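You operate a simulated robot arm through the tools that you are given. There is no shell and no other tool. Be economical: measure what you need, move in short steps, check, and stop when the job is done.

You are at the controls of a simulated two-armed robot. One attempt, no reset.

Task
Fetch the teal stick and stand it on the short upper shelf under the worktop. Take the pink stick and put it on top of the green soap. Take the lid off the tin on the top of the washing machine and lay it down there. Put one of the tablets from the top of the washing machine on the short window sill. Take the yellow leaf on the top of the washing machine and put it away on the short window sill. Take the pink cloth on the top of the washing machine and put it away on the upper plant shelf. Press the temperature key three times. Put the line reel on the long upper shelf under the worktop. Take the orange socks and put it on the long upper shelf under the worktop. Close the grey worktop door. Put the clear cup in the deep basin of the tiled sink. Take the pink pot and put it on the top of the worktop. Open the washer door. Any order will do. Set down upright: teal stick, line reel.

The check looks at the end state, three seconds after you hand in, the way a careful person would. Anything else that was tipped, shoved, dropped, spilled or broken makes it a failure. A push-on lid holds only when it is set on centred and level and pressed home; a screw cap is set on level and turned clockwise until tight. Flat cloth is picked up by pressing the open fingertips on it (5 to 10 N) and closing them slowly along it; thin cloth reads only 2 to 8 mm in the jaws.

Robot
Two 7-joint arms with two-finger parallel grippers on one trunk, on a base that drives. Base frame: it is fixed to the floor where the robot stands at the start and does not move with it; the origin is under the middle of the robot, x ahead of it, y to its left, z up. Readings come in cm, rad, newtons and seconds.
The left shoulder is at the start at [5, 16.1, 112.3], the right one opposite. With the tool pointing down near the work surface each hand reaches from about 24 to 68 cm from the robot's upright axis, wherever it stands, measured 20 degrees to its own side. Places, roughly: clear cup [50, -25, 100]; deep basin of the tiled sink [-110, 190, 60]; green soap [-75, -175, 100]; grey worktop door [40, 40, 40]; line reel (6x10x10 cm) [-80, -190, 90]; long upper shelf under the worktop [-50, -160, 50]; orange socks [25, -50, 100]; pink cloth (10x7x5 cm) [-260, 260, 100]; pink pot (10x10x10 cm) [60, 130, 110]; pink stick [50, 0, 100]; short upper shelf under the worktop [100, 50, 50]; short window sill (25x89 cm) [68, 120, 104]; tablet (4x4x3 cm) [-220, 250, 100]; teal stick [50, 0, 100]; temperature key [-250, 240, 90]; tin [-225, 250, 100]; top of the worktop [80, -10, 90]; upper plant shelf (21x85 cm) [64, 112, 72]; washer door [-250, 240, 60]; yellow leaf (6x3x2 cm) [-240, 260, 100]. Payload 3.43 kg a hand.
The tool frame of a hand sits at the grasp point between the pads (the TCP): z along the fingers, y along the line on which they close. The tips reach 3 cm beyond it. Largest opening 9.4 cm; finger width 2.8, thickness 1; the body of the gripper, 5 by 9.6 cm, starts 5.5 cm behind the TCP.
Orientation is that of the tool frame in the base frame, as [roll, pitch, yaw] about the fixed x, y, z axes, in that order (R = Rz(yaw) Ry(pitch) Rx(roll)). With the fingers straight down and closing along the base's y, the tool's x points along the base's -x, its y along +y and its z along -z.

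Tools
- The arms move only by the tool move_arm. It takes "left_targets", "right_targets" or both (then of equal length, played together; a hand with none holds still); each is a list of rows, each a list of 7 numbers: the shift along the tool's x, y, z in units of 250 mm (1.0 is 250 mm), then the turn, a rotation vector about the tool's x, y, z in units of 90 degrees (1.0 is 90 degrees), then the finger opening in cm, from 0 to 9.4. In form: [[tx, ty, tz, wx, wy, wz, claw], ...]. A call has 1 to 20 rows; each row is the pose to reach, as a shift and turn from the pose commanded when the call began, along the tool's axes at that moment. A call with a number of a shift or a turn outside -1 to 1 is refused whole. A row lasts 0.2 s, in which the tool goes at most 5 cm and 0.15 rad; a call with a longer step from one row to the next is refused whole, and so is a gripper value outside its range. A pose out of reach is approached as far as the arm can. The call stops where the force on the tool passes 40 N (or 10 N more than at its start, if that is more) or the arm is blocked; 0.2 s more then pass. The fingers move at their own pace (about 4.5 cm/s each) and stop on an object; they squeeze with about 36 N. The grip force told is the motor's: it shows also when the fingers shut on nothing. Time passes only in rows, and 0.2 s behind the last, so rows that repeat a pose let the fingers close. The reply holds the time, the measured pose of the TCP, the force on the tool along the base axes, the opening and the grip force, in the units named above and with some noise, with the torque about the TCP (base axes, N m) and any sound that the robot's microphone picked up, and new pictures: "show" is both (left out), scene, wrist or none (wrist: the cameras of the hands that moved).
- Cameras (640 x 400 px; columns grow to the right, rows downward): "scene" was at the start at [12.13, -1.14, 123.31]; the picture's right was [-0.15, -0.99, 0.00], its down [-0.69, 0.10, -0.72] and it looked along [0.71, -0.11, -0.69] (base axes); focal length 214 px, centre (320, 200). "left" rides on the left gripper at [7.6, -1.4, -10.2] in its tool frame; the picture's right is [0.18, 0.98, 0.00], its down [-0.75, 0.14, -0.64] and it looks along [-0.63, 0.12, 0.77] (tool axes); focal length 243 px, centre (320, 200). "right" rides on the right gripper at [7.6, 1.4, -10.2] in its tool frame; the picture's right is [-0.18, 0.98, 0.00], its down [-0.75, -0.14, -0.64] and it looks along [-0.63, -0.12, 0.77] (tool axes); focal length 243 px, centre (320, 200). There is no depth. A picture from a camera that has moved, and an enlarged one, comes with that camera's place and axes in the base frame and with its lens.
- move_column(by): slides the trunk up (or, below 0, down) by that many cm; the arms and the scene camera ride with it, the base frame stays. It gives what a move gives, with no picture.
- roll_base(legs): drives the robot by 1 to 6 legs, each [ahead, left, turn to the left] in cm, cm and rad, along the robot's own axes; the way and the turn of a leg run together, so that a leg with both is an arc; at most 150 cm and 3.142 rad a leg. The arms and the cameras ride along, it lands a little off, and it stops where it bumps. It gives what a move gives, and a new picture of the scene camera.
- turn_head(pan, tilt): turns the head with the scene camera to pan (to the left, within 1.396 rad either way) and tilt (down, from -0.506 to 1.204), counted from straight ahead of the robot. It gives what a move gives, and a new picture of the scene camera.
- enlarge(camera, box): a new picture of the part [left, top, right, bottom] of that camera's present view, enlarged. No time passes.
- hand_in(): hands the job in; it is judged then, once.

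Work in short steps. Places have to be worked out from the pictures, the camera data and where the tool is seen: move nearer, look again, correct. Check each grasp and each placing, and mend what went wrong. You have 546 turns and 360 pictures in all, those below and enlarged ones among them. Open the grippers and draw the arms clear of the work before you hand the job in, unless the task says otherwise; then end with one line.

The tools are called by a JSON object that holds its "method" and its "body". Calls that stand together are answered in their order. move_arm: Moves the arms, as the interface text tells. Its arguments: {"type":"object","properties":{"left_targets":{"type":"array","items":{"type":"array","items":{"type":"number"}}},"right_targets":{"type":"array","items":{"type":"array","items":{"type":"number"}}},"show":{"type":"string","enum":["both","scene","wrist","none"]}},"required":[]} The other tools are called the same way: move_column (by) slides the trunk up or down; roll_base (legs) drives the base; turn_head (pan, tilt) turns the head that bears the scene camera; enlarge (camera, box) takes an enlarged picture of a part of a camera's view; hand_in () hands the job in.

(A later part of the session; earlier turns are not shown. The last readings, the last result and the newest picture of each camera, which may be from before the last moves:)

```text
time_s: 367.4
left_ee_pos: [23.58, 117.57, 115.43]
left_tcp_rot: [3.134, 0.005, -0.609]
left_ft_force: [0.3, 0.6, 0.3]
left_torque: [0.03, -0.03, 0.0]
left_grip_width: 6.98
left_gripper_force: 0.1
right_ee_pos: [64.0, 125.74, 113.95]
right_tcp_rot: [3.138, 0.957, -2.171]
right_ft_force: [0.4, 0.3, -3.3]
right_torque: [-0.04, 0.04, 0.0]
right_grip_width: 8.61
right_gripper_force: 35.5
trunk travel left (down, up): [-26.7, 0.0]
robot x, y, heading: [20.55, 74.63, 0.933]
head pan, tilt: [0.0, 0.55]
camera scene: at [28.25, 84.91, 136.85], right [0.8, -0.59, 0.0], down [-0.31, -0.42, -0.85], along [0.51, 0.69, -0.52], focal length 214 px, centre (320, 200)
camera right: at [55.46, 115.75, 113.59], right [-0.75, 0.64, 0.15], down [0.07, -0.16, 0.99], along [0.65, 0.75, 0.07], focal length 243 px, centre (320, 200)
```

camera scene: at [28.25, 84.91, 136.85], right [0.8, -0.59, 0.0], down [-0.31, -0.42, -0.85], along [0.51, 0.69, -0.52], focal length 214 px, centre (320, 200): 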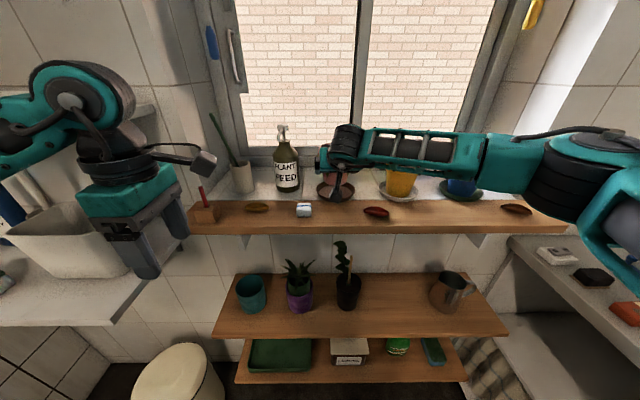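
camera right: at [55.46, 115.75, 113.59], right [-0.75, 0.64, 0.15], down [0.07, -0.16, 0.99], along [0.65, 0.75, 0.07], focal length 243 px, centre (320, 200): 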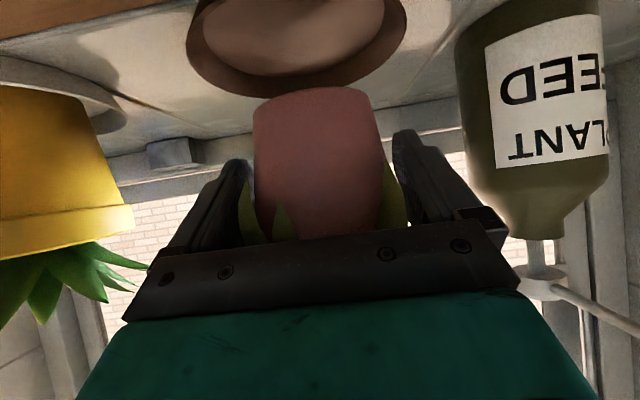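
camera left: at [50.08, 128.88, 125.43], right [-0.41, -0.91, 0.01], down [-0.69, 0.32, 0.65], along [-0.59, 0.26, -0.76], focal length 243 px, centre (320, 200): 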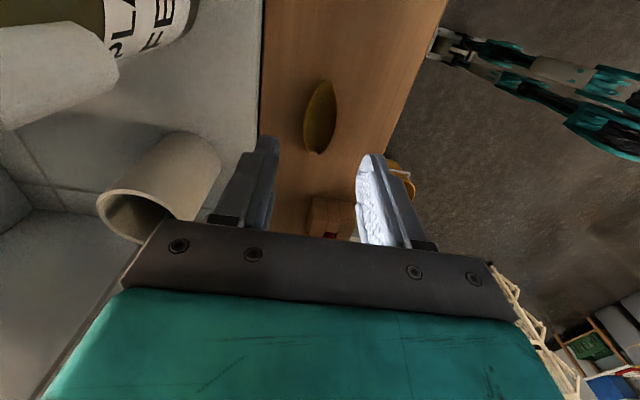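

Pot came free of the saucer. Raise 5 cm more, then back the base straight out.

{"method": "move_arm", "body": {"right_targets": [[-0.08, 0, -0.055, 0, 0, 0, 5], [-0.16, 0, -0.11, 0, 0, 0, 5], [-0.22, 0, -0.15, 0, 0, 0, 5]], "show": "none"}}

{"method": "roll_base", "body": {"legs": [[-40, 0, 0]]}}

```text
time_s: 368.2
left_ee_pos: [23.73, 117.64, 115.24]
left_tcp_rot: [3.135, 0.004, -0.61]
left_ft_force: [-0.2, -0.6, 0.5]
left_torque: [0.0, -0.03, -0.01]
left_grip_width: 6.98
left_gripper_force: 0.0
right_ee_pos: [63.83, 125.73, 120.44]
right_tcp_rot: [3.139, 0.956, -2.17]
right_ft_force: [-0.2, 1.0, -3.6]
right_torque: [-0.06, 0.07, -0.02]
right_grip_width: 8.64
right_gripper_force: 35.8
trunk travel left (down, up): [-26.7, 0.0]
robot x, y, heading: [20.63, 74.06, 0.936]
head pan, tilt: [0.0, 0.55]
```

```text
time_s: 370.7
left_ee_pos: [0.12, 85.8, 115.38]
left_tcp_rot: [3.133, 0.005, -0.61]
left_ft_force: [-0.9, 0.4, -0.2]
left_torque: [0.0, -0.02, -0.01]
left_grip_width: 6.98
left_gripper_force: 0.0
right_ee_pos: [40.61, 93.89, 120.48]
right_tcp_rot: [3.138, 0.957, -2.171]
right_ft_force: [-0.5, 0.1, -4.3]
right_torque: [-0.06, 0.04, 0.0]
right_grip_width: 8.62
right_gripper_force: 35.4
trunk travel left (down, up): [-26.7, 0.0]
robot x, y, heading: [-2.75, 42.53, 0.933]
head pan, tilt: [0.0, 0.55]
camera scene: at [4.73, 53.07, 136.86], right [0.8, -0.59, 0.0], down [-0.31, -0.42, -0.85], along [0.51, 0.69, -0.52], focal length 214 px, centre (320, 200)
```

scene: 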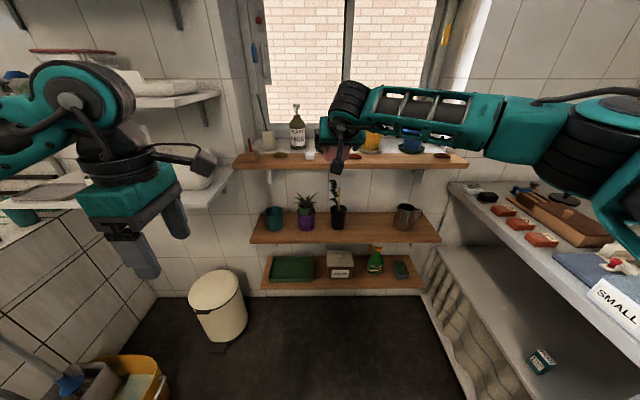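

Everything on the sill is intact. Turn to the worktop: back 15 cm, rotate right 90°, and look for a clear spot.

{"method": "roll_base", "body": {"legs": [[-15, 0, 0], [0, 0, -1.571], [0, -22, 0]]}}

{"method": "turn_head", "body": {"pan": 0.0, "tilt": 0.65}}

```text
time_s: 377.1
left_ee_pos: [18.32, 9.77, 115.38]
left_tcp_rot: [3.135, 0.006, -2.172]
left_ft_force: [0.5, -0.4, 0.4]
left_torque: [0.03, -0.04, -0.02]
left_grip_width: 7.02
left_gripper_force: 0.0
right_ee_pos: [26.77, -30.51, 120.4]
right_tcp_rot: [3.137, 0.955, 2.549]
right_ft_force: [-0.2, -0.9, -4.1]
right_torque: [0.07, 0.03, -0.01]
right_grip_width: 8.56
right_gripper_force: 35.7
trunk travel left (down, up): [-26.7, 0.0]
robot x, y, heading: [-25.06, 12.62, -0.63]
head pan, tilt: [0.0, 0.55]
camera scene: at [-14.43, 5.01, 136.85], right [-0.59, -0.81, 0.0], down [-0.42, 0.31, -0.85], along [0.69, -0.5, -0.52], focal length 214 px, centre (320, 200)
```

scene: 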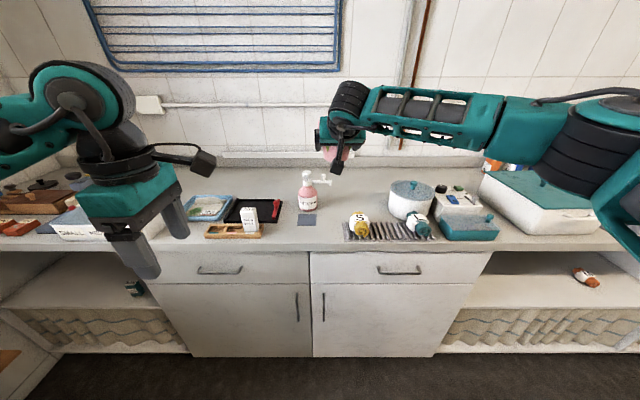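

```text
time_s: 377.8
left_ee_pos: [18.35, 9.9, 115.43]
left_tcp_rot: [3.136, 0.005, -2.172]
left_ft_force: [0.5, 0.0, 0.8]
left_torque: [0.02, 0.03, -0.01]
left_grip_width: 7.0
left_gripper_force: 0.1
right_ee_pos: [26.8, -30.4, 120.41]
right_tcp_rot: [3.138, 0.954, 2.549]
right_ft_force: [-0.2, -0.6, -4.4]
right_torque: [0.03, 0.04, 0.01]
right_grip_width: 8.54
right_gripper_force: 35.8
trunk travel left (down, up): [-26.7, 0.0]
robot x, y, heading: [-24.57, 13.09, -0.633]
head pan, tilt: [0.0, 0.649]
camera scene: at [-14.63, 5.25, 135.98], right [-0.59, -0.81, 0.0], down [-0.49, 0.36, -0.8], along [0.64, -0.47, -0.6], focal length 214 px, centre (320, 200)
```

scene: 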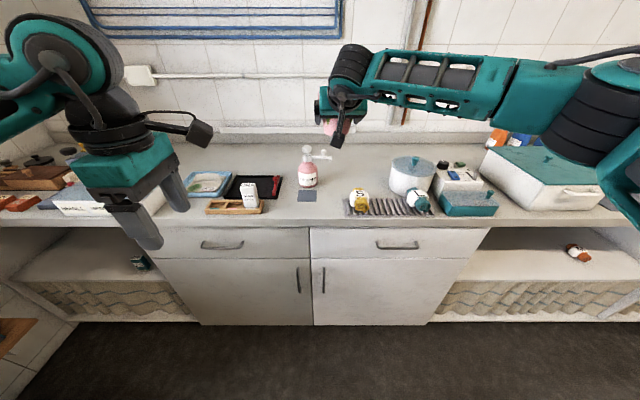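

Counter is undisturbed. Clear spot: behind the sock rack, between softener and tub (local ≈(95,-15)). Drive in 22 cm and move the pot above it.

{"method": "roll_base", "body": {"legs": [[22, 0, 0]]}}

{"method": "move_arm", "body": {"right_targets": [[-0.04, -0.14, 0.06, 0, 0, 0, 5], [-0.08, -0.28, 0.12, 0, 0, 0, 5], [-0.13, -0.42, 0.19, 0, 0, 0, 5]], "show": "both"}}

```text
time_s: 379.5
left_ee_pos: [35.9, -2.98, 115.38]
left_tcp_rot: [3.136, 0.006, -2.175]
left_ft_force: [0.8, 0.1, -1.1]
left_torque: [-0.02, 0.03, -0.02]
left_grip_width: 7.02
left_gripper_force: 0.1
right_ee_pos: [44.27, -43.32, 120.45]
right_tcp_rot: [3.139, 0.955, 2.548]
right_ft_force: [0.9, 0.0, -4.2]
right_torque: [0.05, 0.06, 0.0]
right_grip_width: 8.55
right_gripper_force: 36.2
trunk travel left (down, up): [-26.7, 0.0]
robot x, y, heading: [-7.25, -0.43, -0.629]
head pan, tilt: [0.0, 0.649]
camera scene: at [2.91, -7.55, 135.97], right [-0.59, -0.81, 0.0], down [-0.49, 0.36, -0.8], along [0.64, -0.47, -0.61], focal length 214 px, centre (320, 200)
```

scene: 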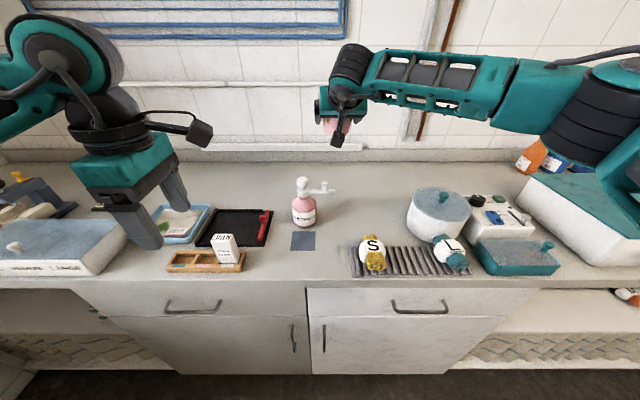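

```text
time_s: 380.3
left_ee_pos: [35.93, -3.18, 115.41]
left_tcp_rot: [3.134, 0.004, -2.175]
left_ft_force: [-0.1, 0.7, 0.7]
left_torque: [-0.01, -0.02, 0.03]
left_grip_width: 7.0
left_gripper_force: 0.1
right_ee_pos: [43.2, -55.35, 120.32]
right_tcp_rot: [3.134, 0.955, 2.548]
right_ft_force: [1.2, -0.3, -3.4]
right_torque: [-0.01, 0.05, 0.0]
right_grip_width: 8.56
right_gripper_force: 36.0
trunk travel left (down, up): [-26.7, 0.0]
robot x, y, heading: [-7.29, -0.4, -0.628]
head pan, tilt: [0.0, 0.649]
camera scene: at [2.83, -7.6, 135.97], right [-0.59, -0.81, 0.0], down [-0.49, 0.36, -0.8], along [0.64, -0.47, -0.61], focal length 214 px, centre (320, 200)
camera right: at [33.28, -47.17, 119.94], right [0.64, 0.76, 0.15], down [-0.15, -0.07, 0.99], along [0.76, -0.65, 0.07], focal length 243 px, centre (320, 200)
```

scene: 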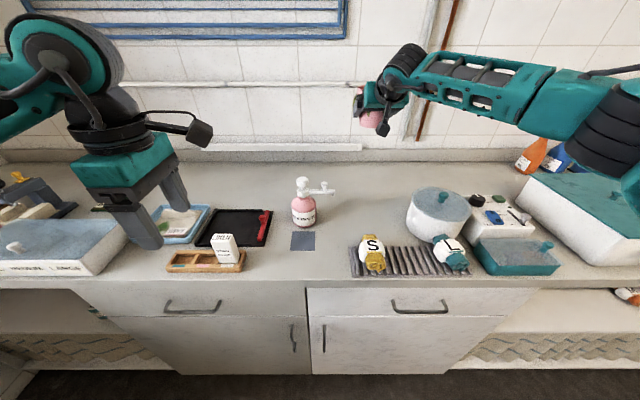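
right: 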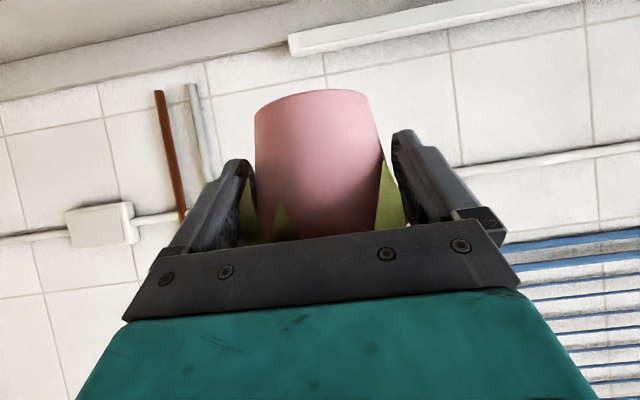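

Pot is over clear counter (F 73, L -15). Lower in steps.

{"method": "move_arm", "body": {"right_targets": [[0.13, 0, 0.09, 0, 0, 0, 5], [0.26, 0, 0.18, 0, 0, 0, 5], [0.39, 0, 0.27, 0, 0, 0, 5], [0.52, 0, 0.365, 0, 0, 0, 5], [0.65, 0, 0.455, 0, 0, 0, 5], [0.73, 0, 0.51, 0, 0, 0, 5]], "show": "both"}}

```text
time_s: 381.7
left_ee_pos: [35.81, -2.97, 115.32]
left_tcp_rot: [3.135, 0.004, -2.174]
left_ft_force: [-0.8, -0.4, -0.3]
left_torque: [0.01, 0.0, 0.0]
left_grip_width: 6.99
left_gripper_force: 0.1
right_ee_pos: [43.17, -55.17, 98.08]
right_tcp_rot: [3.138, 0.954, 2.546]
right_ft_force: [0.4, -0.2, -3.2]
right_torque: [0.07, 0.08, -0.05]
right_grip_width: 8.55
right_gripper_force: 35.4
trunk travel left (down, up): [-26.7, 0.0]
robot x, y, heading: [-7.43, -0.2, -0.634]
head pan, tilt: [0.0, 0.649]
camera scene: at [2.86, -7.52, 135.97], right [-0.59, -0.81, 0.0], down [-0.49, 0.36, -0.8], along [0.64, -0.47, -0.61], focal length 214 px, centre (320, 200)
camera right: at [33.19, -46.96, 97.79], right [0.64, 0.76, 0.15], down [-0.15, -0.07, 0.99], along [0.76, -0.65, 0.07], focal length 243 px, centre (320, 200)
```

scene: 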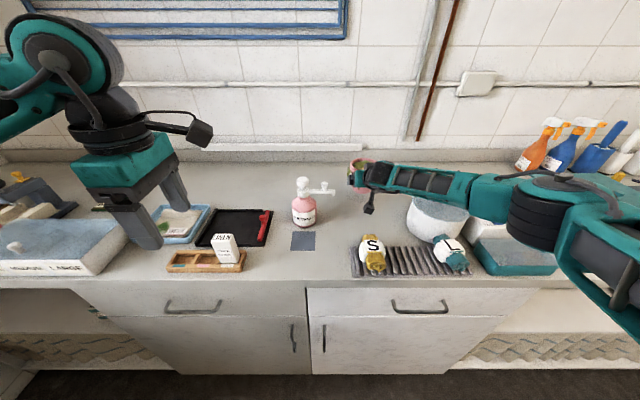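
right: 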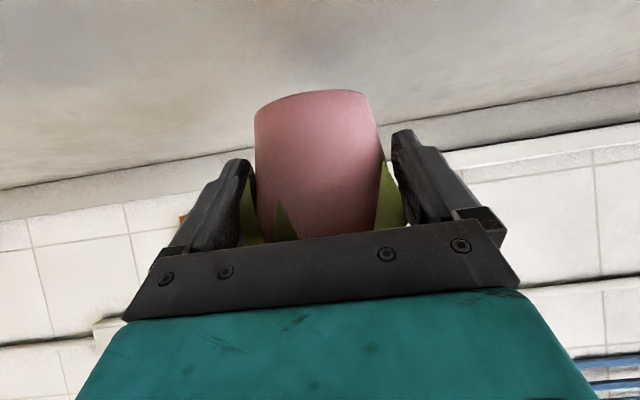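

Continue lowering gently to contact.

{"method": "move_arm", "body": {"right_targets": [[0.035, 0, 0.024, 0, 0, 0, 5], [0.065, 0, 0.046, 0, 0, 0, 5], [0.085, 0, 0.06, 0, 0, 0, 5], [0.105, 0, 0.074, 0, 0, 0, 5], [0.125, 0, 0.088, 0, 0, 0, 5], [0.14, 0, 0.098, 0, 0, 0, 5]], "show": "none"}}

```text
time_s: 383.1
left_ee_pos: [35.71, -2.83, 115.52]
left_tcp_rot: [3.137, 0.006, -2.175]
left_ft_force: [0.4, -0.4, 0.0]
left_torque: [0.0, 0.01, -0.02]
left_grip_width: 6.99
left_gripper_force: 0.3
right_ee_pos: [43.05, -55.08, 94.16]
right_tcp_rot: [3.137, 0.961, 2.548]
right_ft_force: [-3.8, 2.4, 8.6]
right_torque: [-0.12, -0.1, -0.04]
right_grip_width: 8.44
right_gripper_force: 35.7
trunk travel left (down, up): [-26.7, 0.0]
robot x, y, heading: [-7.53, -0.08, -0.634]
head pan, tilt: [0.0, 0.649]
```

Contact at 8.6 N (+3 N weight). Open and retreat along the tool axis.

{"method": "move_arm", "body": {"right_targets": [[0, 0, 0, 0, 0, 0, 8.8], [0, 0, 0, 0, 0, 0, 9.4], [0, 0, 0, 0, 0, 0, 9.4], [0, 0, -0.06, 0, 0, 0, 9.4], [0, 0, -0.14, 0, 0, 0, 9.4], [0, 0, -0.26, 0, 0, 0, 9.4], [0, 0, -0.4, 0, 0, 0, 9.4], [0, 0, -0.56, 0, 0, 0, 9.4]], "show": "both"}}

```text
time_s: 384.9
left_ee_pos: [35.77, -3.05, 115.49]
left_tcp_rot: [3.136, 0.004, -2.175]
left_ft_force: [-0.9, -0.7, -0.1]
left_torque: [0.05, 0.0, 0.0]
left_grip_width: 7.02
left_gripper_force: 0.0
right_ee_pos: [33.5, -48.69, 102.11]
right_tcp_rot: [3.138, 0.959, 2.548]
right_ft_force: [-0.3, 0.9, 0.6]
right_torque: [0.0, -0.01, 0.03]
right_grip_width: 9.4
right_gripper_force: 0.0
trunk travel left (down, up): [-26.7, 0.0]
robot x, y, heading: [-7.48, 0.05, -0.628]
head pan, tilt: [0.0, 0.649]
camera scene: at [2.75, -7.45, 135.99], right [-0.59, -0.81, 0.0], down [-0.49, 0.36, -0.8], along [0.64, -0.47, -0.6], focal length 214 px, centre (320, 200)
camera right: at [23.62, -40.48, 101.7], right [0.64, 0.76, 0.15], down [-0.16, -0.07, 0.99], along [0.76, -0.65, 0.07], focal length 243 px, centre (320, 200)
```

scene: 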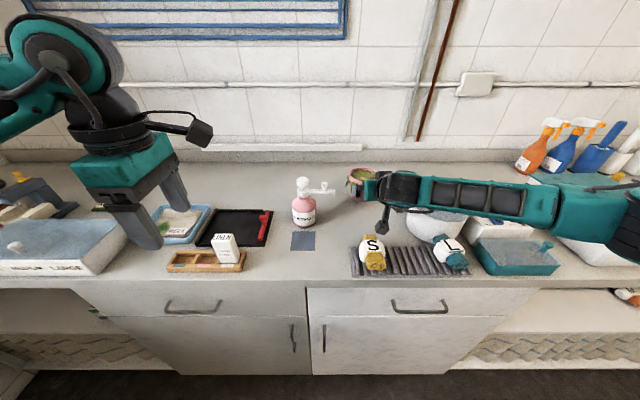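
right: 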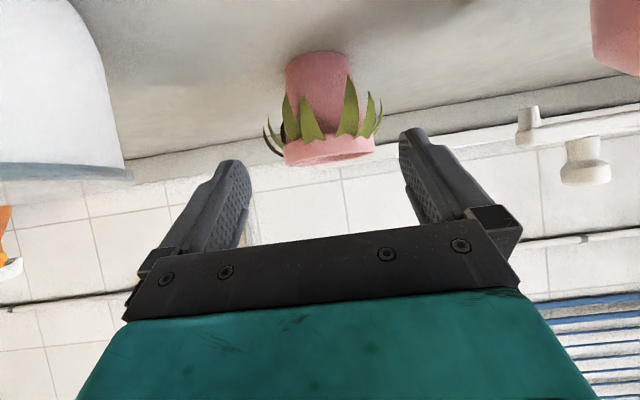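

Pot stands on the worktop. Raise the hand, back off, and restore it to vertical.

{"method": "move_arm", "body": {"right_targets": [[-0.13, 0, -0.09, 0, 0, 0, 9], [-0.26, 0, -0.18, 0, 0, 0, 9], [-0.39, 0, -0.27, 0, 0, 0, 9], [-0.5, 0, -0.35, 0, 0, 0, 9]], "show": "none"}}

{"method": "roll_base", "body": {"legs": [[-35, 0, 0]]}}

{"method": "move_arm", "body": {"right_targets": [[0, -0.03, -0.1, 0, 0.09, 0, 9], [0, -0.06, -0.2, 0, 0.18, 0, 9], [0, -0.1, -0.3, 0, 0.27, 0, 9], [0, -0.1, -0.4, 0, 0.36, 0, 9], [0, -0.1, -0.5, 0, 0.45, 0, 9], [0, -0.1, -0.6, 0, 0.54, 0, 9], [0, -0.1, -0.65, 0, 0.61, 0, 9]], "show": "none"}}

```text
time_s: 385.9
left_ee_pos: [35.79, -3.13, 115.41]
left_tcp_rot: [3.135, 0.006, -2.174]
left_ft_force: [-0.2, -1.4, -0.2]
left_torque: [-0.02, 0.0, 0.02]
left_grip_width: 7.03
left_gripper_force: 0.0
right_ee_pos: [33.55, -48.77, 117.25]
right_tcp_rot: [3.14, 0.958, 2.55]
right_ft_force: [0.3, 0.4, -0.7]
right_torque: [-0.01, -0.01, 0.01]
right_grip_width: 8.98
right_gripper_force: 0.0
trunk travel left (down, up): [-26.7, 0.0]
robot x, y, heading: [-7.69, -0.42, -0.626]
head pan, tilt: [0.0, 0.649]
```

```text
time_s: 388.1
left_ee_pos: [7.75, 17.54, 115.38]
left_tcp_rot: [3.133, 0.006, -2.171]
left_ft_force: [0.2, 0.3, 0.1]
left_torque: [0.0, 0.0, -0.03]
left_grip_width: 7.01
left_gripper_force: 0.0
right_ee_pos: [5.45, -28.15, 117.14]
right_tcp_rot: [3.138, 0.957, 2.552]
right_ft_force: [0.3, 0.3, -0.4]
right_torque: [0.02, 0.01, -0.03]
right_grip_width: 8.98
right_gripper_force: 0.0
trunk travel left (down, up): [-26.7, 0.0]
robot x, y, heading: [-35.23, 20.13, -0.633]
head pan, tilt: [0.0, 0.649]
camera scene: at [-25.29, 13.0, 135.99], right [-0.59, -0.81, 0.0], down [-0.49, 0.35, -0.8], along [0.64, -0.47, -0.6], focal length 214 px, centre (320, 200)
```

scene: 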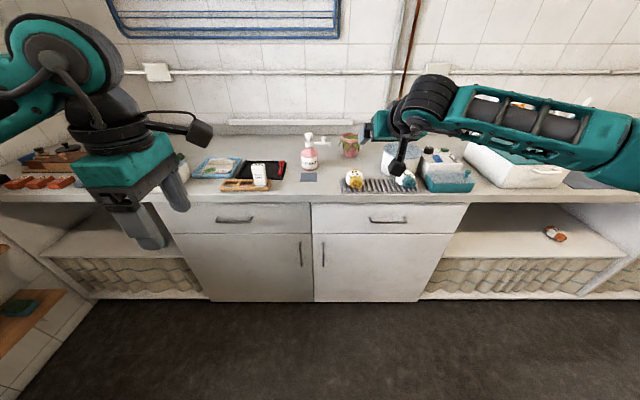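

```text
time_s: 389.7
left_ee_pos: [7.81, 17.54, 115.45]
left_tcp_rot: [3.135, 0.005, -2.171]
left_ft_force: [-0.4, 0.7, -0.5]
left_torque: [-0.01, -0.02, -0.03]
left_grip_width: 7.01
left_gripper_force: 0.0
right_ee_pos: [-6.96, -23.01, 126.82]
right_tcp_rot: [3.14, -0.003, 2.553]
right_ft_force: [0.2, -0.3, -0.8]
right_torque: [0.02, 0.03, -0.01]
right_grip_width: 9.02
right_gripper_force: 0.0
trunk travel left (down, up): [-26.7, 0.0]
robot x, y, heading: [-35.3, 20.29, -0.629]
head pan, tilt: [0.0, 0.649]
```

Now back to the washer: turn left, move to U≈14, then travel left.

{"method": "roll_base", "body": {"legs": [[0, 0, 1.571], [18, 0, 0], [0, 130, 0], [0, 100, 0], [0, 46, 0]]}}

```text
time_s: 408.4
left_ee_pos: [-246.51, 237.25, 115.33]
left_tcp_rot: [3.136, 0.007, -0.597]
left_ft_force: [-0.4, -0.6, -0.8]
left_torque: [0.01, -0.02, -0.01]
left_grip_width: 7.02
left_gripper_force: 0.1
right_ee_pos: [-205.88, 223.05, 126.64]
right_tcp_rot: [3.14, -0.002, -2.154]
right_ft_force: [-0.4, -0.4, -0.1]
right_torque: [-0.01, 0.01, -0.02]
right_grip_width: 9.0
right_gripper_force: 0.0
trunk travel left (down, up): [-26.7, 0.0]
robot x, y, heading: [-248.97, 194.06, 0.948]
head pan, tilt: [0.0, 0.649]
stopped in leg 5: the robot was blocked; the commanded pose is now the measured one
camera scene: at [-241.73, 204.51, 135.98], right [0.81, -0.58, 0.0], down [-0.35, -0.49, -0.8], along [0.47, 0.65, -0.6], focal length 214 px, centre (320, 200)
```

scene: 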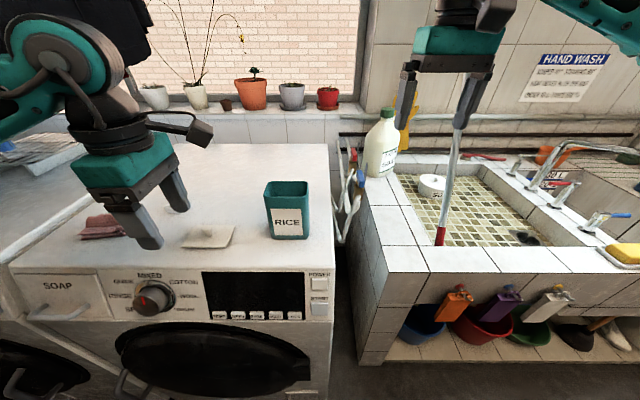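

{"method": "roll_base", "body": {"legs": [[-5, 0, 0.01], [0, 25, 0]]}}

{"method": "turn_head", "body": {"pan": 0.0, "tilt": 0.85}}

```text
time_s: 410.8
left_ee_pos: [-270.46, 247.87, 115.36]
left_tcp_rot: [3.133, 0.003, -0.586]
left_ft_force: [0.1, 0.0, -0.4]
left_torque: [-0.03, -0.03, 0.01]
left_grip_width: 7.01
left_gripper_force: 0.1
right_ee_pos: [-229.74, 233.71, 126.61]
right_tcp_rot: [3.14, -0.002, -2.145]
right_ft_force: [-0.1, 0.2, -0.3]
right_torque: [-0.01, -0.01, -0.04]
right_grip_width: 9.01
right_gripper_force: 0.2
trunk travel left (down, up): [-26.7, 0.0]
robot x, y, heading: [-272.44, 204.45, 0.96]
head pan, tilt: [0.0, 0.649]
camera scene: at [-265.35, 215.0, 135.98], right [0.82, -0.58, 0.0], down [-0.35, -0.49, -0.8], along [0.46, 0.65, -0.6], focal length 214 px, centre (320, 200)
```

scene: 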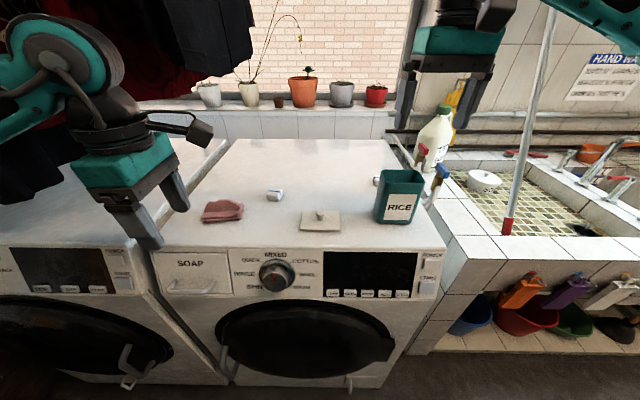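

```text
time_s: 411.5
left_ee_pos: [-270.33, 247.82, 115.35]
left_tcp_rot: [3.134, 0.005, -0.586]
left_ft_force: [-0.2, 0.1, 0.8]
left_torque: [0.01, 0.05, 0.0]
left_grip_width: 6.98
left_gripper_force: 0.1
right_ee_pos: [-229.57, 233.84, 126.63]
right_tcp_rot: [3.138, 0.0, -2.144]
right_ft_force: [0.5, -0.4, -0.2]
right_torque: [0.02, -0.01, 0.01]
right_grip_width: 9.0
right_gripper_force: 0.1
trunk travel left (down, up): [-26.7, 0.0]
robot x, y, heading: [-272.61, 204.7, 0.963]
head pan, tilt: [0.0, 0.85]
camera scene: at [-265.79, 214.25, 134.33], right [0.82, -0.58, 0.0], down [-0.43, -0.61, -0.66], along [0.38, 0.54, -0.75], focal length 214 px, centre (320, 200)
```

scene: 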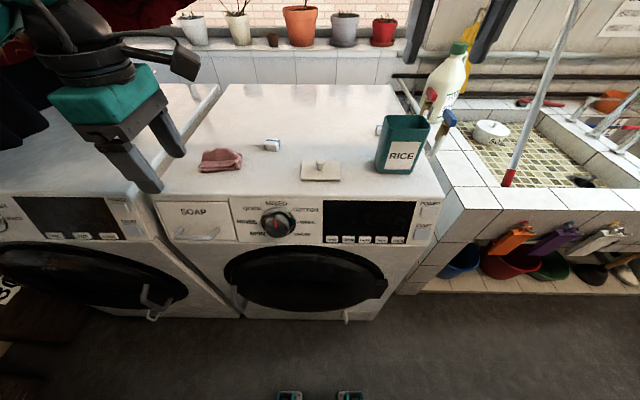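

TEMP key triangulates to (-246.8, 236.5, 86). First the cloth; zoom in on it.

{"method": "enlarge", "body": {"camera": "scene", "box": [180, 120, 350, 260]}}

```text
2.86 times, centred on (265, 190) of scene
camera zoom: at [-265.79, 214.25, 134.33], right [0.82, -0.58, 0.0], down [-0.43, -0.61, -0.66], along [0.38, 0.54, -0.75], focal length 613 px, centre (477, 229)
```

zoom: 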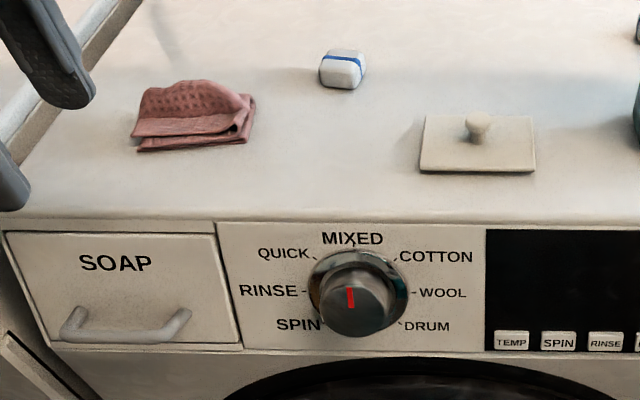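

Cloth centre ≈(-261.6, 263.8). Bring the left hand (closing front-to-back) above it.

{"method": "move_arm", "body": {"left_targets": [[-0.01, -0.16, 0, 0, 0, 0, 9.2], [-0.02, -0.32, 0, 0, 0, 0, 9.2], [-0.03, -0.48, 0, 0, 0, 0, 9.2], [-0.05, -0.62, 0.1, 0, 0, 0, 9.2], [-0.06, -0.727, 0.2, 0, 0, 0, 9.2]], "show": "wrist"}}

```text
time_s: 412.6
left_ee_pos: [-265.16, 257.86, 115.2]
left_tcp_rot: [-3.102, 0.012, -0.634]
left_ft_force: [-10.0, -8.9, -2.8]
left_torque: [1.01, -1.28, 0.06]
left_grip_width: 9.2
left_gripper_force: 0.1
right_ee_pos: [-232.37, 231.61, 128.07]
right_tcp_rot: [-3.14, 0.027, -2.131]
right_ft_force: [-1.1, -0.6, 0.5]
right_torque: [-0.02, -0.05, 0.0]
right_grip_width: 9.02
right_gripper_force: 0.1
trunk travel left (down, up): [-26.7, 0.0]
robot x, y, heading: [-273.09, 204.17, 0.966]
head pan, tilt: [0.0, 0.85]
stopped in row 5 (left hand): the force on the tool passed its limit (the readings are from after the stop); the commanded pose is now the measured one
camera left: at [-258.25, 254.0, 125.36], right [-0.43, -0.9, -0.04], down [-0.7, 0.31, 0.65], along [-0.57, 0.31, -0.76], focal length 243 px, centre (320, 200)
```

left: 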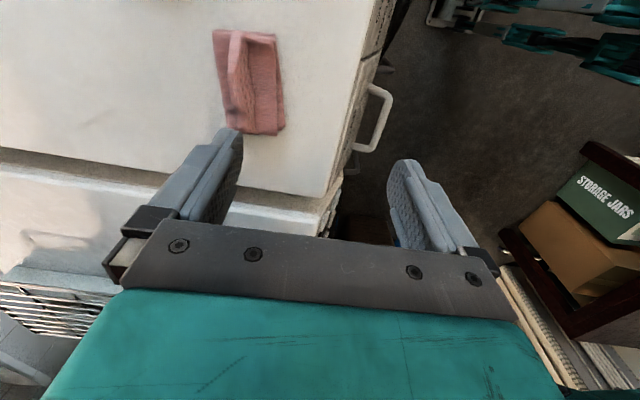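

The left wrist touched something above (the hanging clothes). Back off and look up.

{"method": "move_arm", "body": {"left_targets": [[0, 0.12, 0, 0, 0, 0, 9.2], [0, 0.28, 0, 0, 0, 0, 9.2], [0, 0.44, 0, 0, 0, 0, 9.2]], "show": "none"}}

{"method": "turn_head", "body": {"pan": 0.5, "tilt": 0.1}}

```text
time_s: 413.4
left_ee_pos: [-269.19, 251.28, 113.22]
left_tcp_rot: [-3.14, 0.013, -0.624]
left_ft_force: [0.0, -0.3, 0.3]
left_torque: [0.01, 0.01, 0.0]
left_grip_width: 9.21
left_gripper_force: 0.0
right_ee_pos: [-229.93, 233.7, 126.57]
right_tcp_rot: [3.137, 0.0, -2.139]
right_ft_force: [0.2, -0.3, -0.6]
right_torque: [0.02, 0.07, -0.01]
right_grip_width: 9.0
right_gripper_force: 0.1
trunk travel left (down, up): [-26.7, 0.0]
robot x, y, heading: [-272.41, 204.35, 0.962]
head pan, tilt: [0.0, 0.85]
```

```text
time_s: 414.5
left_ee_pos: [-269.28, 251.49, 113.24]
left_tcp_rot: [-3.138, 0.013, -0.624]
left_ft_force: [0.0, 0.0, -0.1]
left_torque: [-0.02, 0.02, 0.02]
left_grip_width: 9.21
left_gripper_force: 0.2
right_ee_pos: [-230.13, 233.75, 126.52]
right_tcp_rot: [3.141, -0.003, -2.137]
right_ft_force: [-0.5, -1.0, 0.4]
right_torque: [0.01, 0.01, -0.02]
right_grip_width: 9.0
right_gripper_force: 0.1
trunk travel left (down, up): [-26.7, 0.0]
robot x, y, heading: [-272.64, 204.17, 0.966]
head pan, tilt: [0.499, 0.099]
camera scene: at [-269.52, 216.75, 141.02], right [0.99, -0.11, 0.0], down [-0.01, -0.1, -0.99], along [0.11, 0.99, -0.1], focal length 214 px, centre (320, 200)
```

scene: 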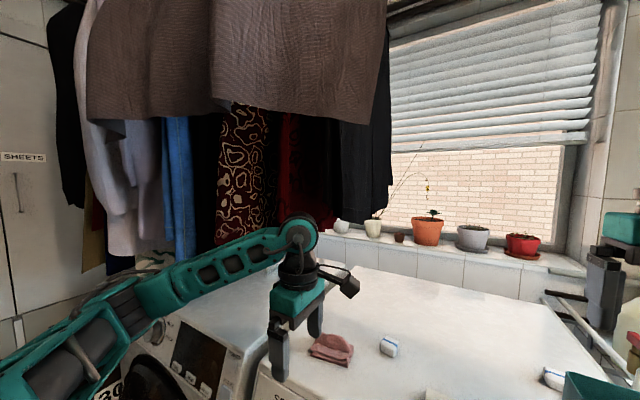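

Clothes hang down to z≈128 above the cloth, so I'll use a 45°-pitched hand from the front and pinch the cloth. Reorient the left hand.

{"method": "move_arm", "body": {"left_targets": [[0, 0.08, 0, 0, 0, 0.09, 9], [0, 0.16, 0, 0, 0, 0.18, 9], [0, 0.24, 0, 0, 0, 0.27, 9], [0, 0.32, 0, 0, 0, 0.36, 9], [0, 0.32, 0, 0, 0, 0.45, 9], [0, 0.32, 0, 0, 0, 0.54, 9], [0, 0.32, 0, 0, 0, 0.63, 9], [0, 0.32, 0, 0, 0, 0.72, 9], [0, 0.32, 0, 0, 0, 0.81, 9], [0, 0.32, 0, 0, 0, 0.9, 9], [0, 0.32, 0, 0, 0, 0.98, 9]], "show": "none"}}

{"method": "move_column", "body": {"by": -12}}

{"method": "move_arm", "body": {"left_targets": [[0, 0, 0, 0, -0.09, 0, 8], [0, 0, 0, 0, -0.18, 0, 8], [0, 0, 0, 0, -0.27, 0, 8], [0, 0, 0, 0, -0.36, 0, 8], [0, 0, 0, 0, -0.45, 0, 8], [0, 0, 0, 0, -0.5, 0, 8]], "show": "none"}}

```text
time_s: 416.9
left_ee_pos: [-274.11, 244.92, 113.29]
left_tcp_rot: [3.13, 0.003, -2.163]
left_ft_force: [-0.2, 0.8, -0.8]
left_torque: [0.03, 0.02, -0.01]
left_grip_width: 9.02
left_gripper_force: 0.1
right_ee_pos: [-229.99, 233.72, 126.64]
right_tcp_rot: [3.14, -0.001, -2.138]
right_ft_force: [0.1, -0.5, 0.1]
right_torque: [0.02, 0.01, 0.02]
right_grip_width: 9.02
right_gripper_force: 0.1
trunk travel left (down, up): [-26.7, 0.0]
robot x, y, heading: [-272.86, 204.15, 0.963]
head pan, tilt: [0.499, 0.099]
```

```text
time_s: 418.4
left_ee_pos: [-274.02, 244.89, 101.2]
left_tcp_rot: [3.129, 0.004, -2.163]
left_ft_force: [0.5, 0.0, -0.2]
left_torque: [0.02, 0.01, 0.0]
left_grip_width: 8.98
left_gripper_force: 0.1
right_ee_pos: [-230.1, 233.73, 114.67]
right_tcp_rot: [3.139, -0.002, -2.138]
right_ft_force: [1.4, -0.6, -0.7]
right_torque: [0.01, 0.02, 0.0]
right_grip_width: 9.02
right_gripper_force: 0.1
trunk travel left (down, up): [-14.7, 12.0]
robot x, y, heading: [-273.21, 204.52, 0.967]
head pan, tilt: [0.499, 0.099]
```

```text
time_s: 419.8
left_ee_pos: [-270.13, 251.39, 103.17]
left_tcp_rot: [3.123, 0.791, -2.174]
left_ft_force: [0.8, 0.2, -0.3]
left_torque: [0.03, -0.02, 0.0]
left_grip_width: 8.0
left_gripper_force: 0.1
left hand out of reach, approached as far as the arm can: row 3, 4, 5, 6
right_ee_pos: [-230.07, 233.79, 114.59]
right_tcp_rot: [3.14, -0.002, -2.137]
right_ft_force: [0.1, 0.7, 0.3]
right_torque: [-0.01, 0.02, -0.02]
right_grip_width: 9.0
right_gripper_force: 0.1
trunk travel left (down, up): [-14.7, 12.0]
robot x, y, heading: [-272.54, 204.12, 0.964]
head pan, tilt: [0.499, 0.099]
```

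Raise and advance the left hand toward the cloth for a closer look; also lift the right hand away from the tin.

{"method": "move_arm", "body": {"left_targets": [[-0.12, 0, -0.02, 0.011, 0, 0, 8], [-0.24, 0, 0.04, 0.011, 0, 0, 8], [-0.36, 0, 0.12, 0.011, 0, 0, 8], [-0.48, 0, 0.2, 0.011, 0, 0, 8]], "right_targets": [[0, 0, -0.15, 0, 0, 0, 8], [0.15, 0, -0.2, 0, 0, 0, 8], [0.3, 0, -0.2, 0, 0, 0, 8], [0.45, 0, -0.2, 0, 0, 0, 8]], "show": "wrist"}}

```text
time_s: 420.8
left_ee_pos: [-263.27, 261.51, 108.25]
left_tcp_rot: [-3.141, 0.789, -2.175]
left_ft_force: [0.1, 0.2, -0.5]
left_torque: [0.02, 0.01, 0.01]
left_grip_width: 8.0
left_gripper_force: 0.1
right_ee_pos: [-236.16, 224.3, 119.54]
right_tcp_rot: [3.139, -0.002, -2.138]
right_ft_force: [0.1, -0.4, -0.2]
right_torque: [-0.02, -0.04, -0.02]
right_grip_width: 8.03
right_gripper_force: 0.0
trunk travel left (down, up): [-14.7, 12.0]
robot x, y, heading: [-272.74, 204.38, 0.962]
head pan, tilt: [0.499, 0.099]
camera right: at [-241.44, 218.43, 129.86], right [-0.73, 0.68, 0.0], down [0.53, 0.56, 0.64], along [0.44, 0.47, -0.77], focal length 243 px, centre (320, 200)
camera left: at [-269.35, 250.22, 110.0], right [-0.88, 0.45, -0.13], down [-0.07, 0.14, 0.99], along [0.46, 0.88, -0.09], focal length 243 px, centre (320, 200)
```

right: 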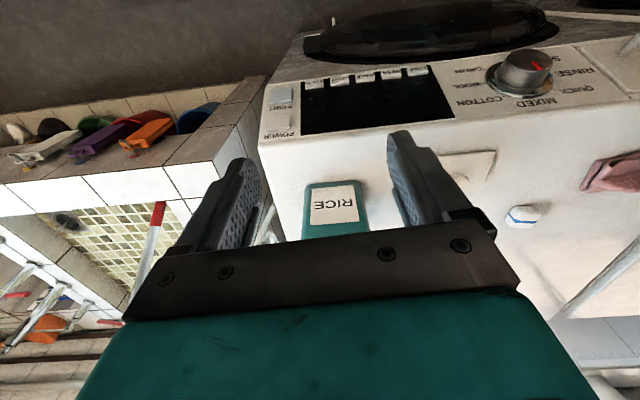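
left: 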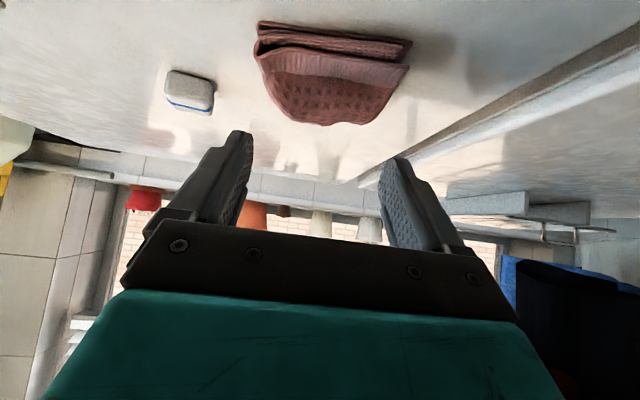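

Cloth centred ahead. Press down slowly with open fingertips onto it.

{"method": "move_arm", "body": {"left_targets": [[-0.01, 0, 0.08, 0, 0, 0, 8], [0.01, 0, 0.1, 0, 0, 0, 8], [0.03, 0, 0.12, 0, 0, 0, 8], [0.045, 0, 0.135, 0, 0, 0, 8], [0.06, 0, 0.15, 0, 0, 0, 8]], "show": "wrist"}}

```text
time_s: 422.0
left_ee_pos: [-262.61, 262.78, 104.56]
left_tcp_rot: [3.14, 0.787, -2.175]
left_ft_force: [0.6, 0.6, -1.1]
left_torque: [0.0, -0.03, 0.01]
left_grip_width: 8.05
left_gripper_force: 1.2
right_ee_pos: [-236.09, 224.24, 119.64]
right_tcp_rot: [3.14, -0.001, -2.139]
right_ft_force: [0.1, -0.8, 0.2]
right_torque: [0.0, 0.0, -0.01]
right_grip_width: 8.01
right_gripper_force: 0.0
trunk travel left (down, up): [-14.7, 12.0]
robot x, y, heading: [-273.36, 204.52, 0.967]
head pan, tilt: [0.499, 0.099]
camera left: at [-268.5, 251.57, 106.25], right [-0.88, 0.45, -0.13], down [-0.07, 0.14, 0.99], along [0.46, 0.88, -0.09], focal length 243 px, centre (320, 200)
```

left: 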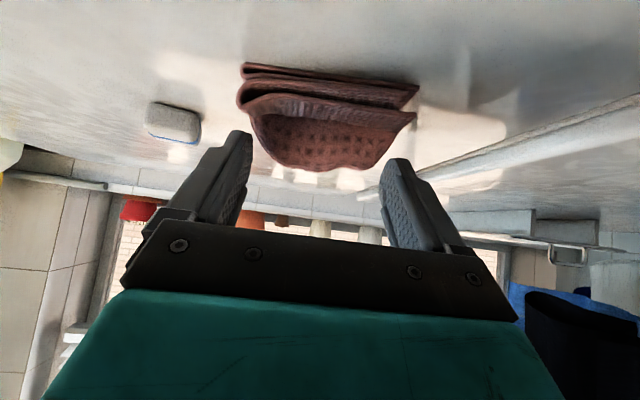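

Fingers straddle the raised fold. Lower ~2 cm more and close slowly.

{"method": "move_arm", "body": {"left_targets": [[0.02, 0, 0.03, 0, 0, 0, 8.6], [0.04, 0, 0.06, 0, 0, 0, 8.6], [0.055, 0, 0.08, 0, 0, 0, 8.6], [0.055, 0, 0.08, 0, 0, 0, 7], [0.055, 0, 0.08, 0, 0, 0, 5.5], [0.055, 0, 0.08, 0, 0, 0, 4], [0.055, 0, 0.08, 0, 0, 0, 2.5], [0.055, 0, 0.08, 0, 0, 0, 1], [0.055, 0, 0.08, 0, 0, 0, 0.5]], "show": "wrist"}}

```text
time_s: 423.6
left_ee_pos: [-262.32, 263.32, 103.57]
left_tcp_rot: [-3.132, 0.824, -2.165]
left_ft_force: [-3.4, -5.3, 19.0]
left_torque: [-0.16, -0.2, -0.06]
left_grip_width: 7.97
left_gripper_force: 36.3
right_ee_pos: [-236.19, 224.08, 119.56]
right_tcp_rot: [3.14, -0.001, -2.136]
right_ft_force: [-0.3, 0.0, 0.4]
right_torque: [0.02, 0.0, 0.01]
right_grip_width: 8.02
right_gripper_force: 0.2
trunk travel left (down, up): [-14.7, 12.0]
robot x, y, heading: [-272.75, 204.13, 0.964]
head pan, tilt: [0.499, 0.099]
stopped in row 8 (left hand): the force on the tool passed its limit (the readings are from after the stop); the commanded pose is now the measured one
camera left: at [-268.2, 251.93, 104.86], right [-0.88, 0.45, -0.14], down [-0.1, 0.12, 0.99], along [0.46, 0.88, -0.06], focal length 243 px, centre (320, 200)
```

left: 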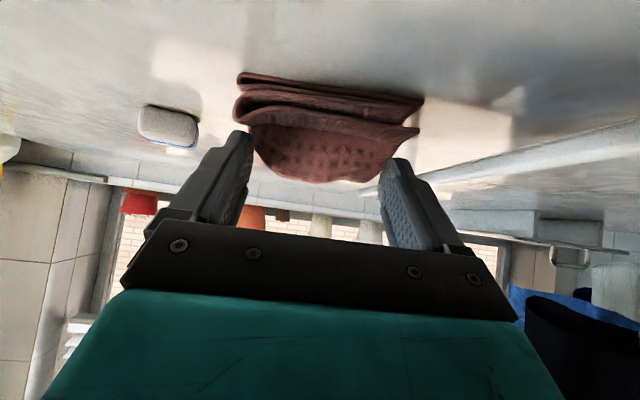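

It grips the hump at 8.0 cm. Lift gently to test.

{"method": "move_arm", "body": {"left_targets": [[-0.02, 0, -0.02, 0, 0.02, 0, 0.5], [-0.05, 0, -0.05, 0, 0.02, 0, 0.5], [-0.09, 0, -0.09, 0, 0.02, 0, 0.5], [-0.13, 0, -0.13, 0, 0.02, 0, 0.5]], "show": "wrist"}}

```text
time_s: 424.6
left_ee_pos: [-262.36, 263.25, 107.61]
left_tcp_rot: [-3.137, 0.777, -2.167]
left_ft_force: [0.5, -0.2, -0.9]
left_torque: [-0.03, 0.02, 0.01]
left_grip_width: 7.86
left_gripper_force: 35.5
right_ee_pos: [-236.11, 224.31, 119.65]
right_tcp_rot: [3.14, -0.001, -2.139]
right_ft_force: [0.3, 0.5, 0.1]
right_torque: [0.05, 0.0, 0.02]
right_grip_width: 7.99
right_gripper_force: 0.1
trunk travel left (down, up): [-14.7, 12.0]
robot x, y, heading: [-272.51, 204.41, 0.961]
head pan, tilt: [0.499, 0.099]
camera left: at [-268.21, 252.05, 109.45], right [-0.88, 0.45, -0.13], down [-0.07, 0.15, 0.99], along [0.46, 0.88, -0.1], focal length 243 px, centre (320, 200)
```

left: 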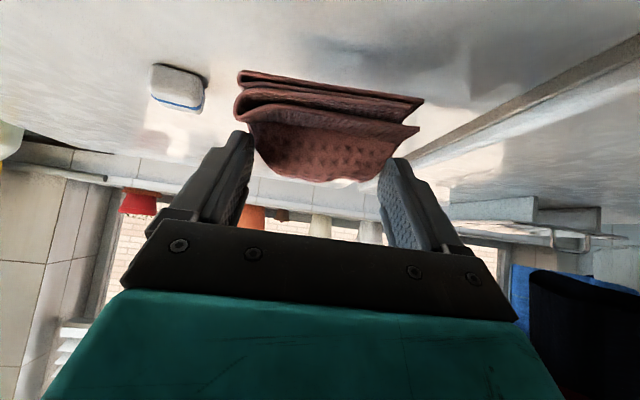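

The cloth is held. Draw the left hand back out, keeping it below the clothes.

{"method": "move_arm", "body": {"left_targets": [[0.05, 0, -0.14, 0, 0, 0, 0.5], [0.13, 0, -0.28, 0, 0, 0, 0.5], [0.23, 0, -0.42, 0, 0, 0, 0.5], [0.336, 0, -0.567, 0, 0, 0, 0.5]], "show": "none"}}

{"method": "turn_head", "body": {"pan": 0.0, "tilt": 0.8}}

```text
time_s: 425.6
left_ee_pos: [-271.17, 250.14, 111.72]
left_tcp_rot: [-3.135, 0.778, -2.167]
left_ft_force: [0.6, 0.1, -0.4]
left_torque: [0.01, 0.02, 0.03]
left_grip_width: 7.84
left_gripper_force: 35.9
right_ee_pos: [-236.04, 224.21, 119.68]
right_tcp_rot: [3.14, -0.002, -2.139]
right_ft_force: [0.3, -0.3, -0.2]
right_torque: [-0.01, -0.01, -0.02]
right_grip_width: 7.98
right_gripper_force: 0.1
trunk travel left (down, up): [-14.7, 12.0]
robot x, y, heading: [-273.0, 204.5, 0.962]
head pan, tilt: [0.499, 0.099]
```

```text
time_s: 426.7
left_ee_pos: [-271.25, 250.3, 111.69]
left_tcp_rot: [-3.137, 0.778, -2.168]
left_ft_force: [1.4, -0.7, -0.5]
left_torque: [0.0, -0.01, 0.02]
left_grip_width: 7.84
left_gripper_force: 36.4
right_ee_pos: [-235.97, 224.32, 119.52]
right_tcp_rot: [3.141, -0.001, -2.138]
right_ft_force: [0.7, 0.2, 0.4]
right_torque: [0.02, 0.01, 0.02]
right_grip_width: 7.99
right_gripper_force: 0.0
trunk travel left (down, up): [-14.7, 12.0]
robot x, y, heading: [-273.26, 204.09, 0.964]
head pan, tilt: [0.0, 0.799]
camera scene: at [-265.91, 214.22, 122.73], right [0.82, -0.57, 0.0], down [-0.41, -0.59, -0.7], along [0.4, 0.57, -0.72], focal length 214 px, centre (320, 200)
```

scene: 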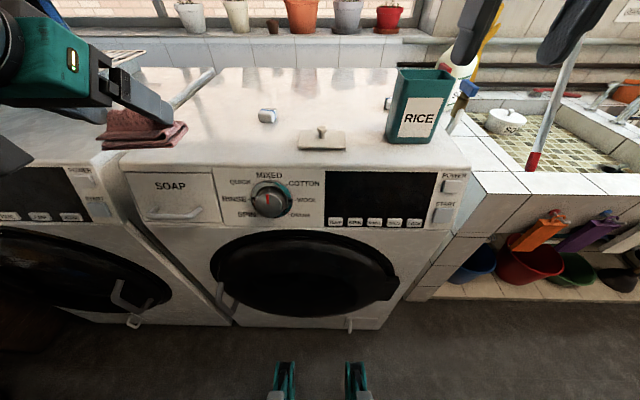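

Back up 18 cm for room, then bring the right hand down in front of the panel pointing forward.

{"method": "roll_base", "body": {"legs": [[-18, 0, 0]]}}

{"method": "move_arm", "body": {"right_targets": [[-0.08, 0.08, 0.12, 0, -0.05, 0, 4], [-0.16, 0.16, 0.24, 0, -0.13, 0, 2], [-0.24, 0.24, 0.36, 0, -0.21, 0, 0], [-0.3, 0.32, 0.48, 0, -0.29, 0, 0], [-0.3, 0.4, 0.6, 0, -0.37, 0, 0], [-0.3, 0.48, 0.7, 0, -0.45, 0, 0], [-0.3, 0.56, 0.8, 0, -0.53, 0, 0], [-0.3, 0.62, 0.9, 0, -0.61, 0, 0], [-0.3, 0.64, 0.98, 0, -0.69, 0, 0], [-0.3, 0.64, 1.0, 0, -0.75, 0, 0]], "show": "both"}}

```text
time_s: 428.2
left_ee_pos: [-281.6, 235.42, 111.88]
left_tcp_rot: [-3.137, 0.778, -2.167]
left_ft_force: [-0.4, 0.4, -0.2]
left_torque: [-0.02, -0.01, 0.01]
left_grip_width: 7.83
left_gripper_force: 35.9
right_ee_pos: [-246.37, 209.4, 119.56]
right_tcp_rot: [3.14, -0.001, -2.14]
right_ft_force: [-1.4, 0.5, -0.5]
right_torque: [0.0, -0.02, 0.0]
right_grip_width: 8.01
right_gripper_force: 0.0
trunk travel left (down, up): [-14.7, 12.0]
robot x, y, heading: [-283.19, 189.38, 0.967]
head pan, tilt: [0.0, 0.799]
camera scene: at [-276.24, 199.37, 122.73], right [0.82, -0.57, 0.0], down [-0.41, -0.59, -0.7], along [0.4, 0.57, -0.72], focal length 214 px, centre (320, 200)
```

scene: 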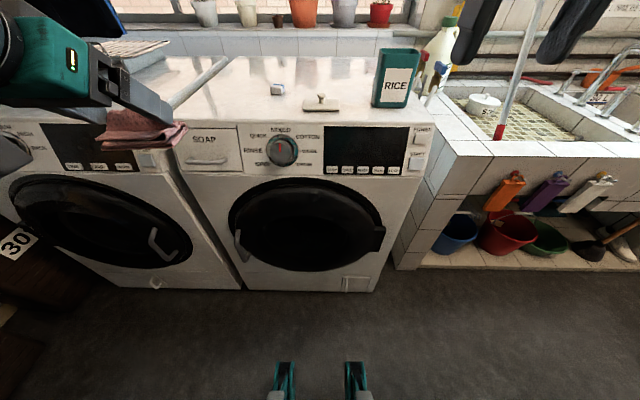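

```text
time_s: 430.4
left_ee_pos: [-281.61, 235.43, 111.73]
left_tcp_rot: [-3.138, 0.779, -2.168]
left_ft_force: [0.8, -0.2, -0.1]
left_torque: [-0.02, -0.04, -0.02]
left_grip_width: 7.79
left_gripper_force: 36.0
right_ee_pos: [-255.88, 224.33, 94.56]
right_tcp_rot: [3.136, 1.177, -2.144]
right_ft_force: [0.1, -0.5, 0.2]
right_torque: [0.06, -0.02, 0.0]
right_grip_width: 0.0
right_gripper_force: 32.7
trunk travel left (down, up): [-14.7, 12.0]
robot x, y, heading: [-283.38, 189.33, 0.969]
head pan, tilt: [0.0, 0.799]
camera scene: at [-276.26, 199.43, 122.73], right [0.82, -0.57, 0.0], down [-0.41, -0.59, -0.7], along [0.4, 0.57, -0.72], focal length 214 px, centre (320, 200)
camera right: at [-263.81, 214.57, 91.48], right [-0.79, 0.59, 0.17], down [-0.04, -0.33, 0.94], along [0.61, 0.74, 0.29], focal length 243 px, centre (320, 200)
```

scene: 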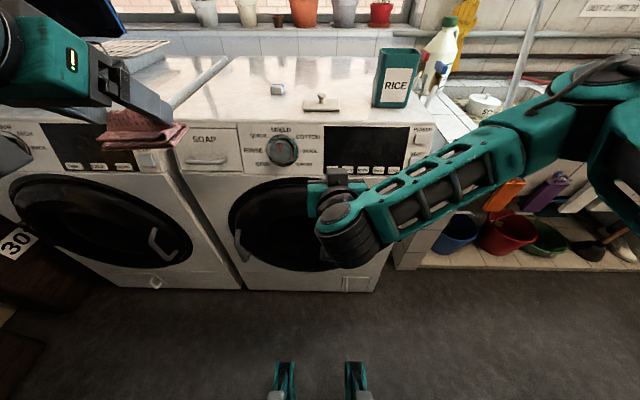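
right: 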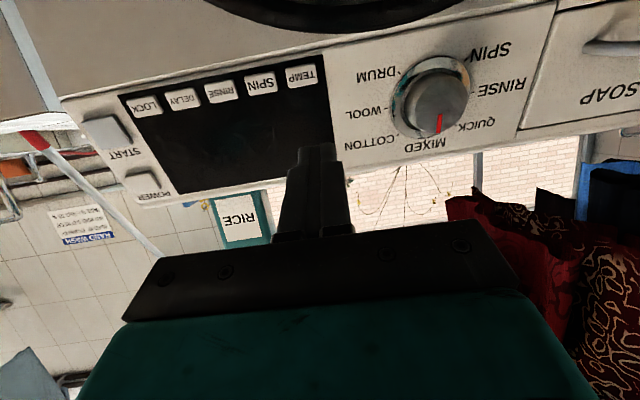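

TEMP key is clearly in view. Approach to ~4 cm from it.

{"method": "move_arm", "body": {"right_targets": [[0.03, -0.02, 0.1, 0, 0, 0, 0], [0.06, -0.04, 0.22, 0, 0, 0, 0], [0.075, -0.05, 0.34, 0, 0, 0, 0], [0.075, -0.05, 0.42, 0, 0, 0, 0]], "show": "wrist"}}

```text
time_s: 431.4
left_ee_pos: [-281.49, 235.61, 111.72]
left_tcp_rot: [-3.137, 0.778, -2.169]
left_ft_force: [-0.6, -0.3, -0.4]
left_torque: [0.01, 0.02, 0.01]
left_grip_width: 7.81
left_gripper_force: 35.8
right_ee_pos: [-250.01, 231.33, 88.77]
right_tcp_rot: [3.138, 1.177, -2.143]
right_ft_force: [0.1, 0.2, -0.1]
right_torque: [0.03, -0.02, 0.03]
right_grip_width: 0.02
right_gripper_force: 33.5
trunk travel left (down, up): [-14.7, 12.0]
robot x, y, heading: [-282.9, 189.41, 0.966]
head pan, tilt: [0.0, 0.799]
camera right: at [-257.85, 221.52, 85.76], right [-0.79, 0.59, 0.17], down [-0.04, -0.33, 0.94], along [0.61, 0.74, 0.29], focal length 243 px, centre (320, 200)
```

right: 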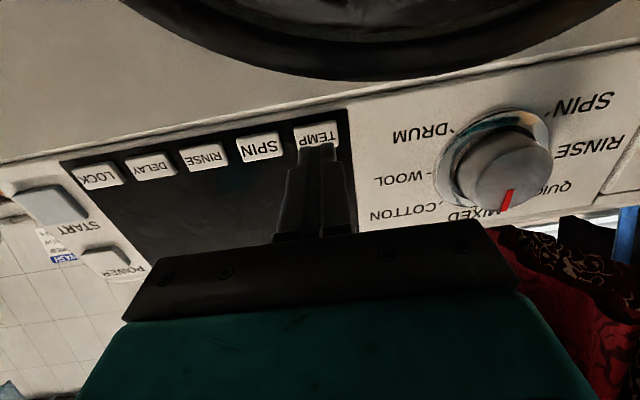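

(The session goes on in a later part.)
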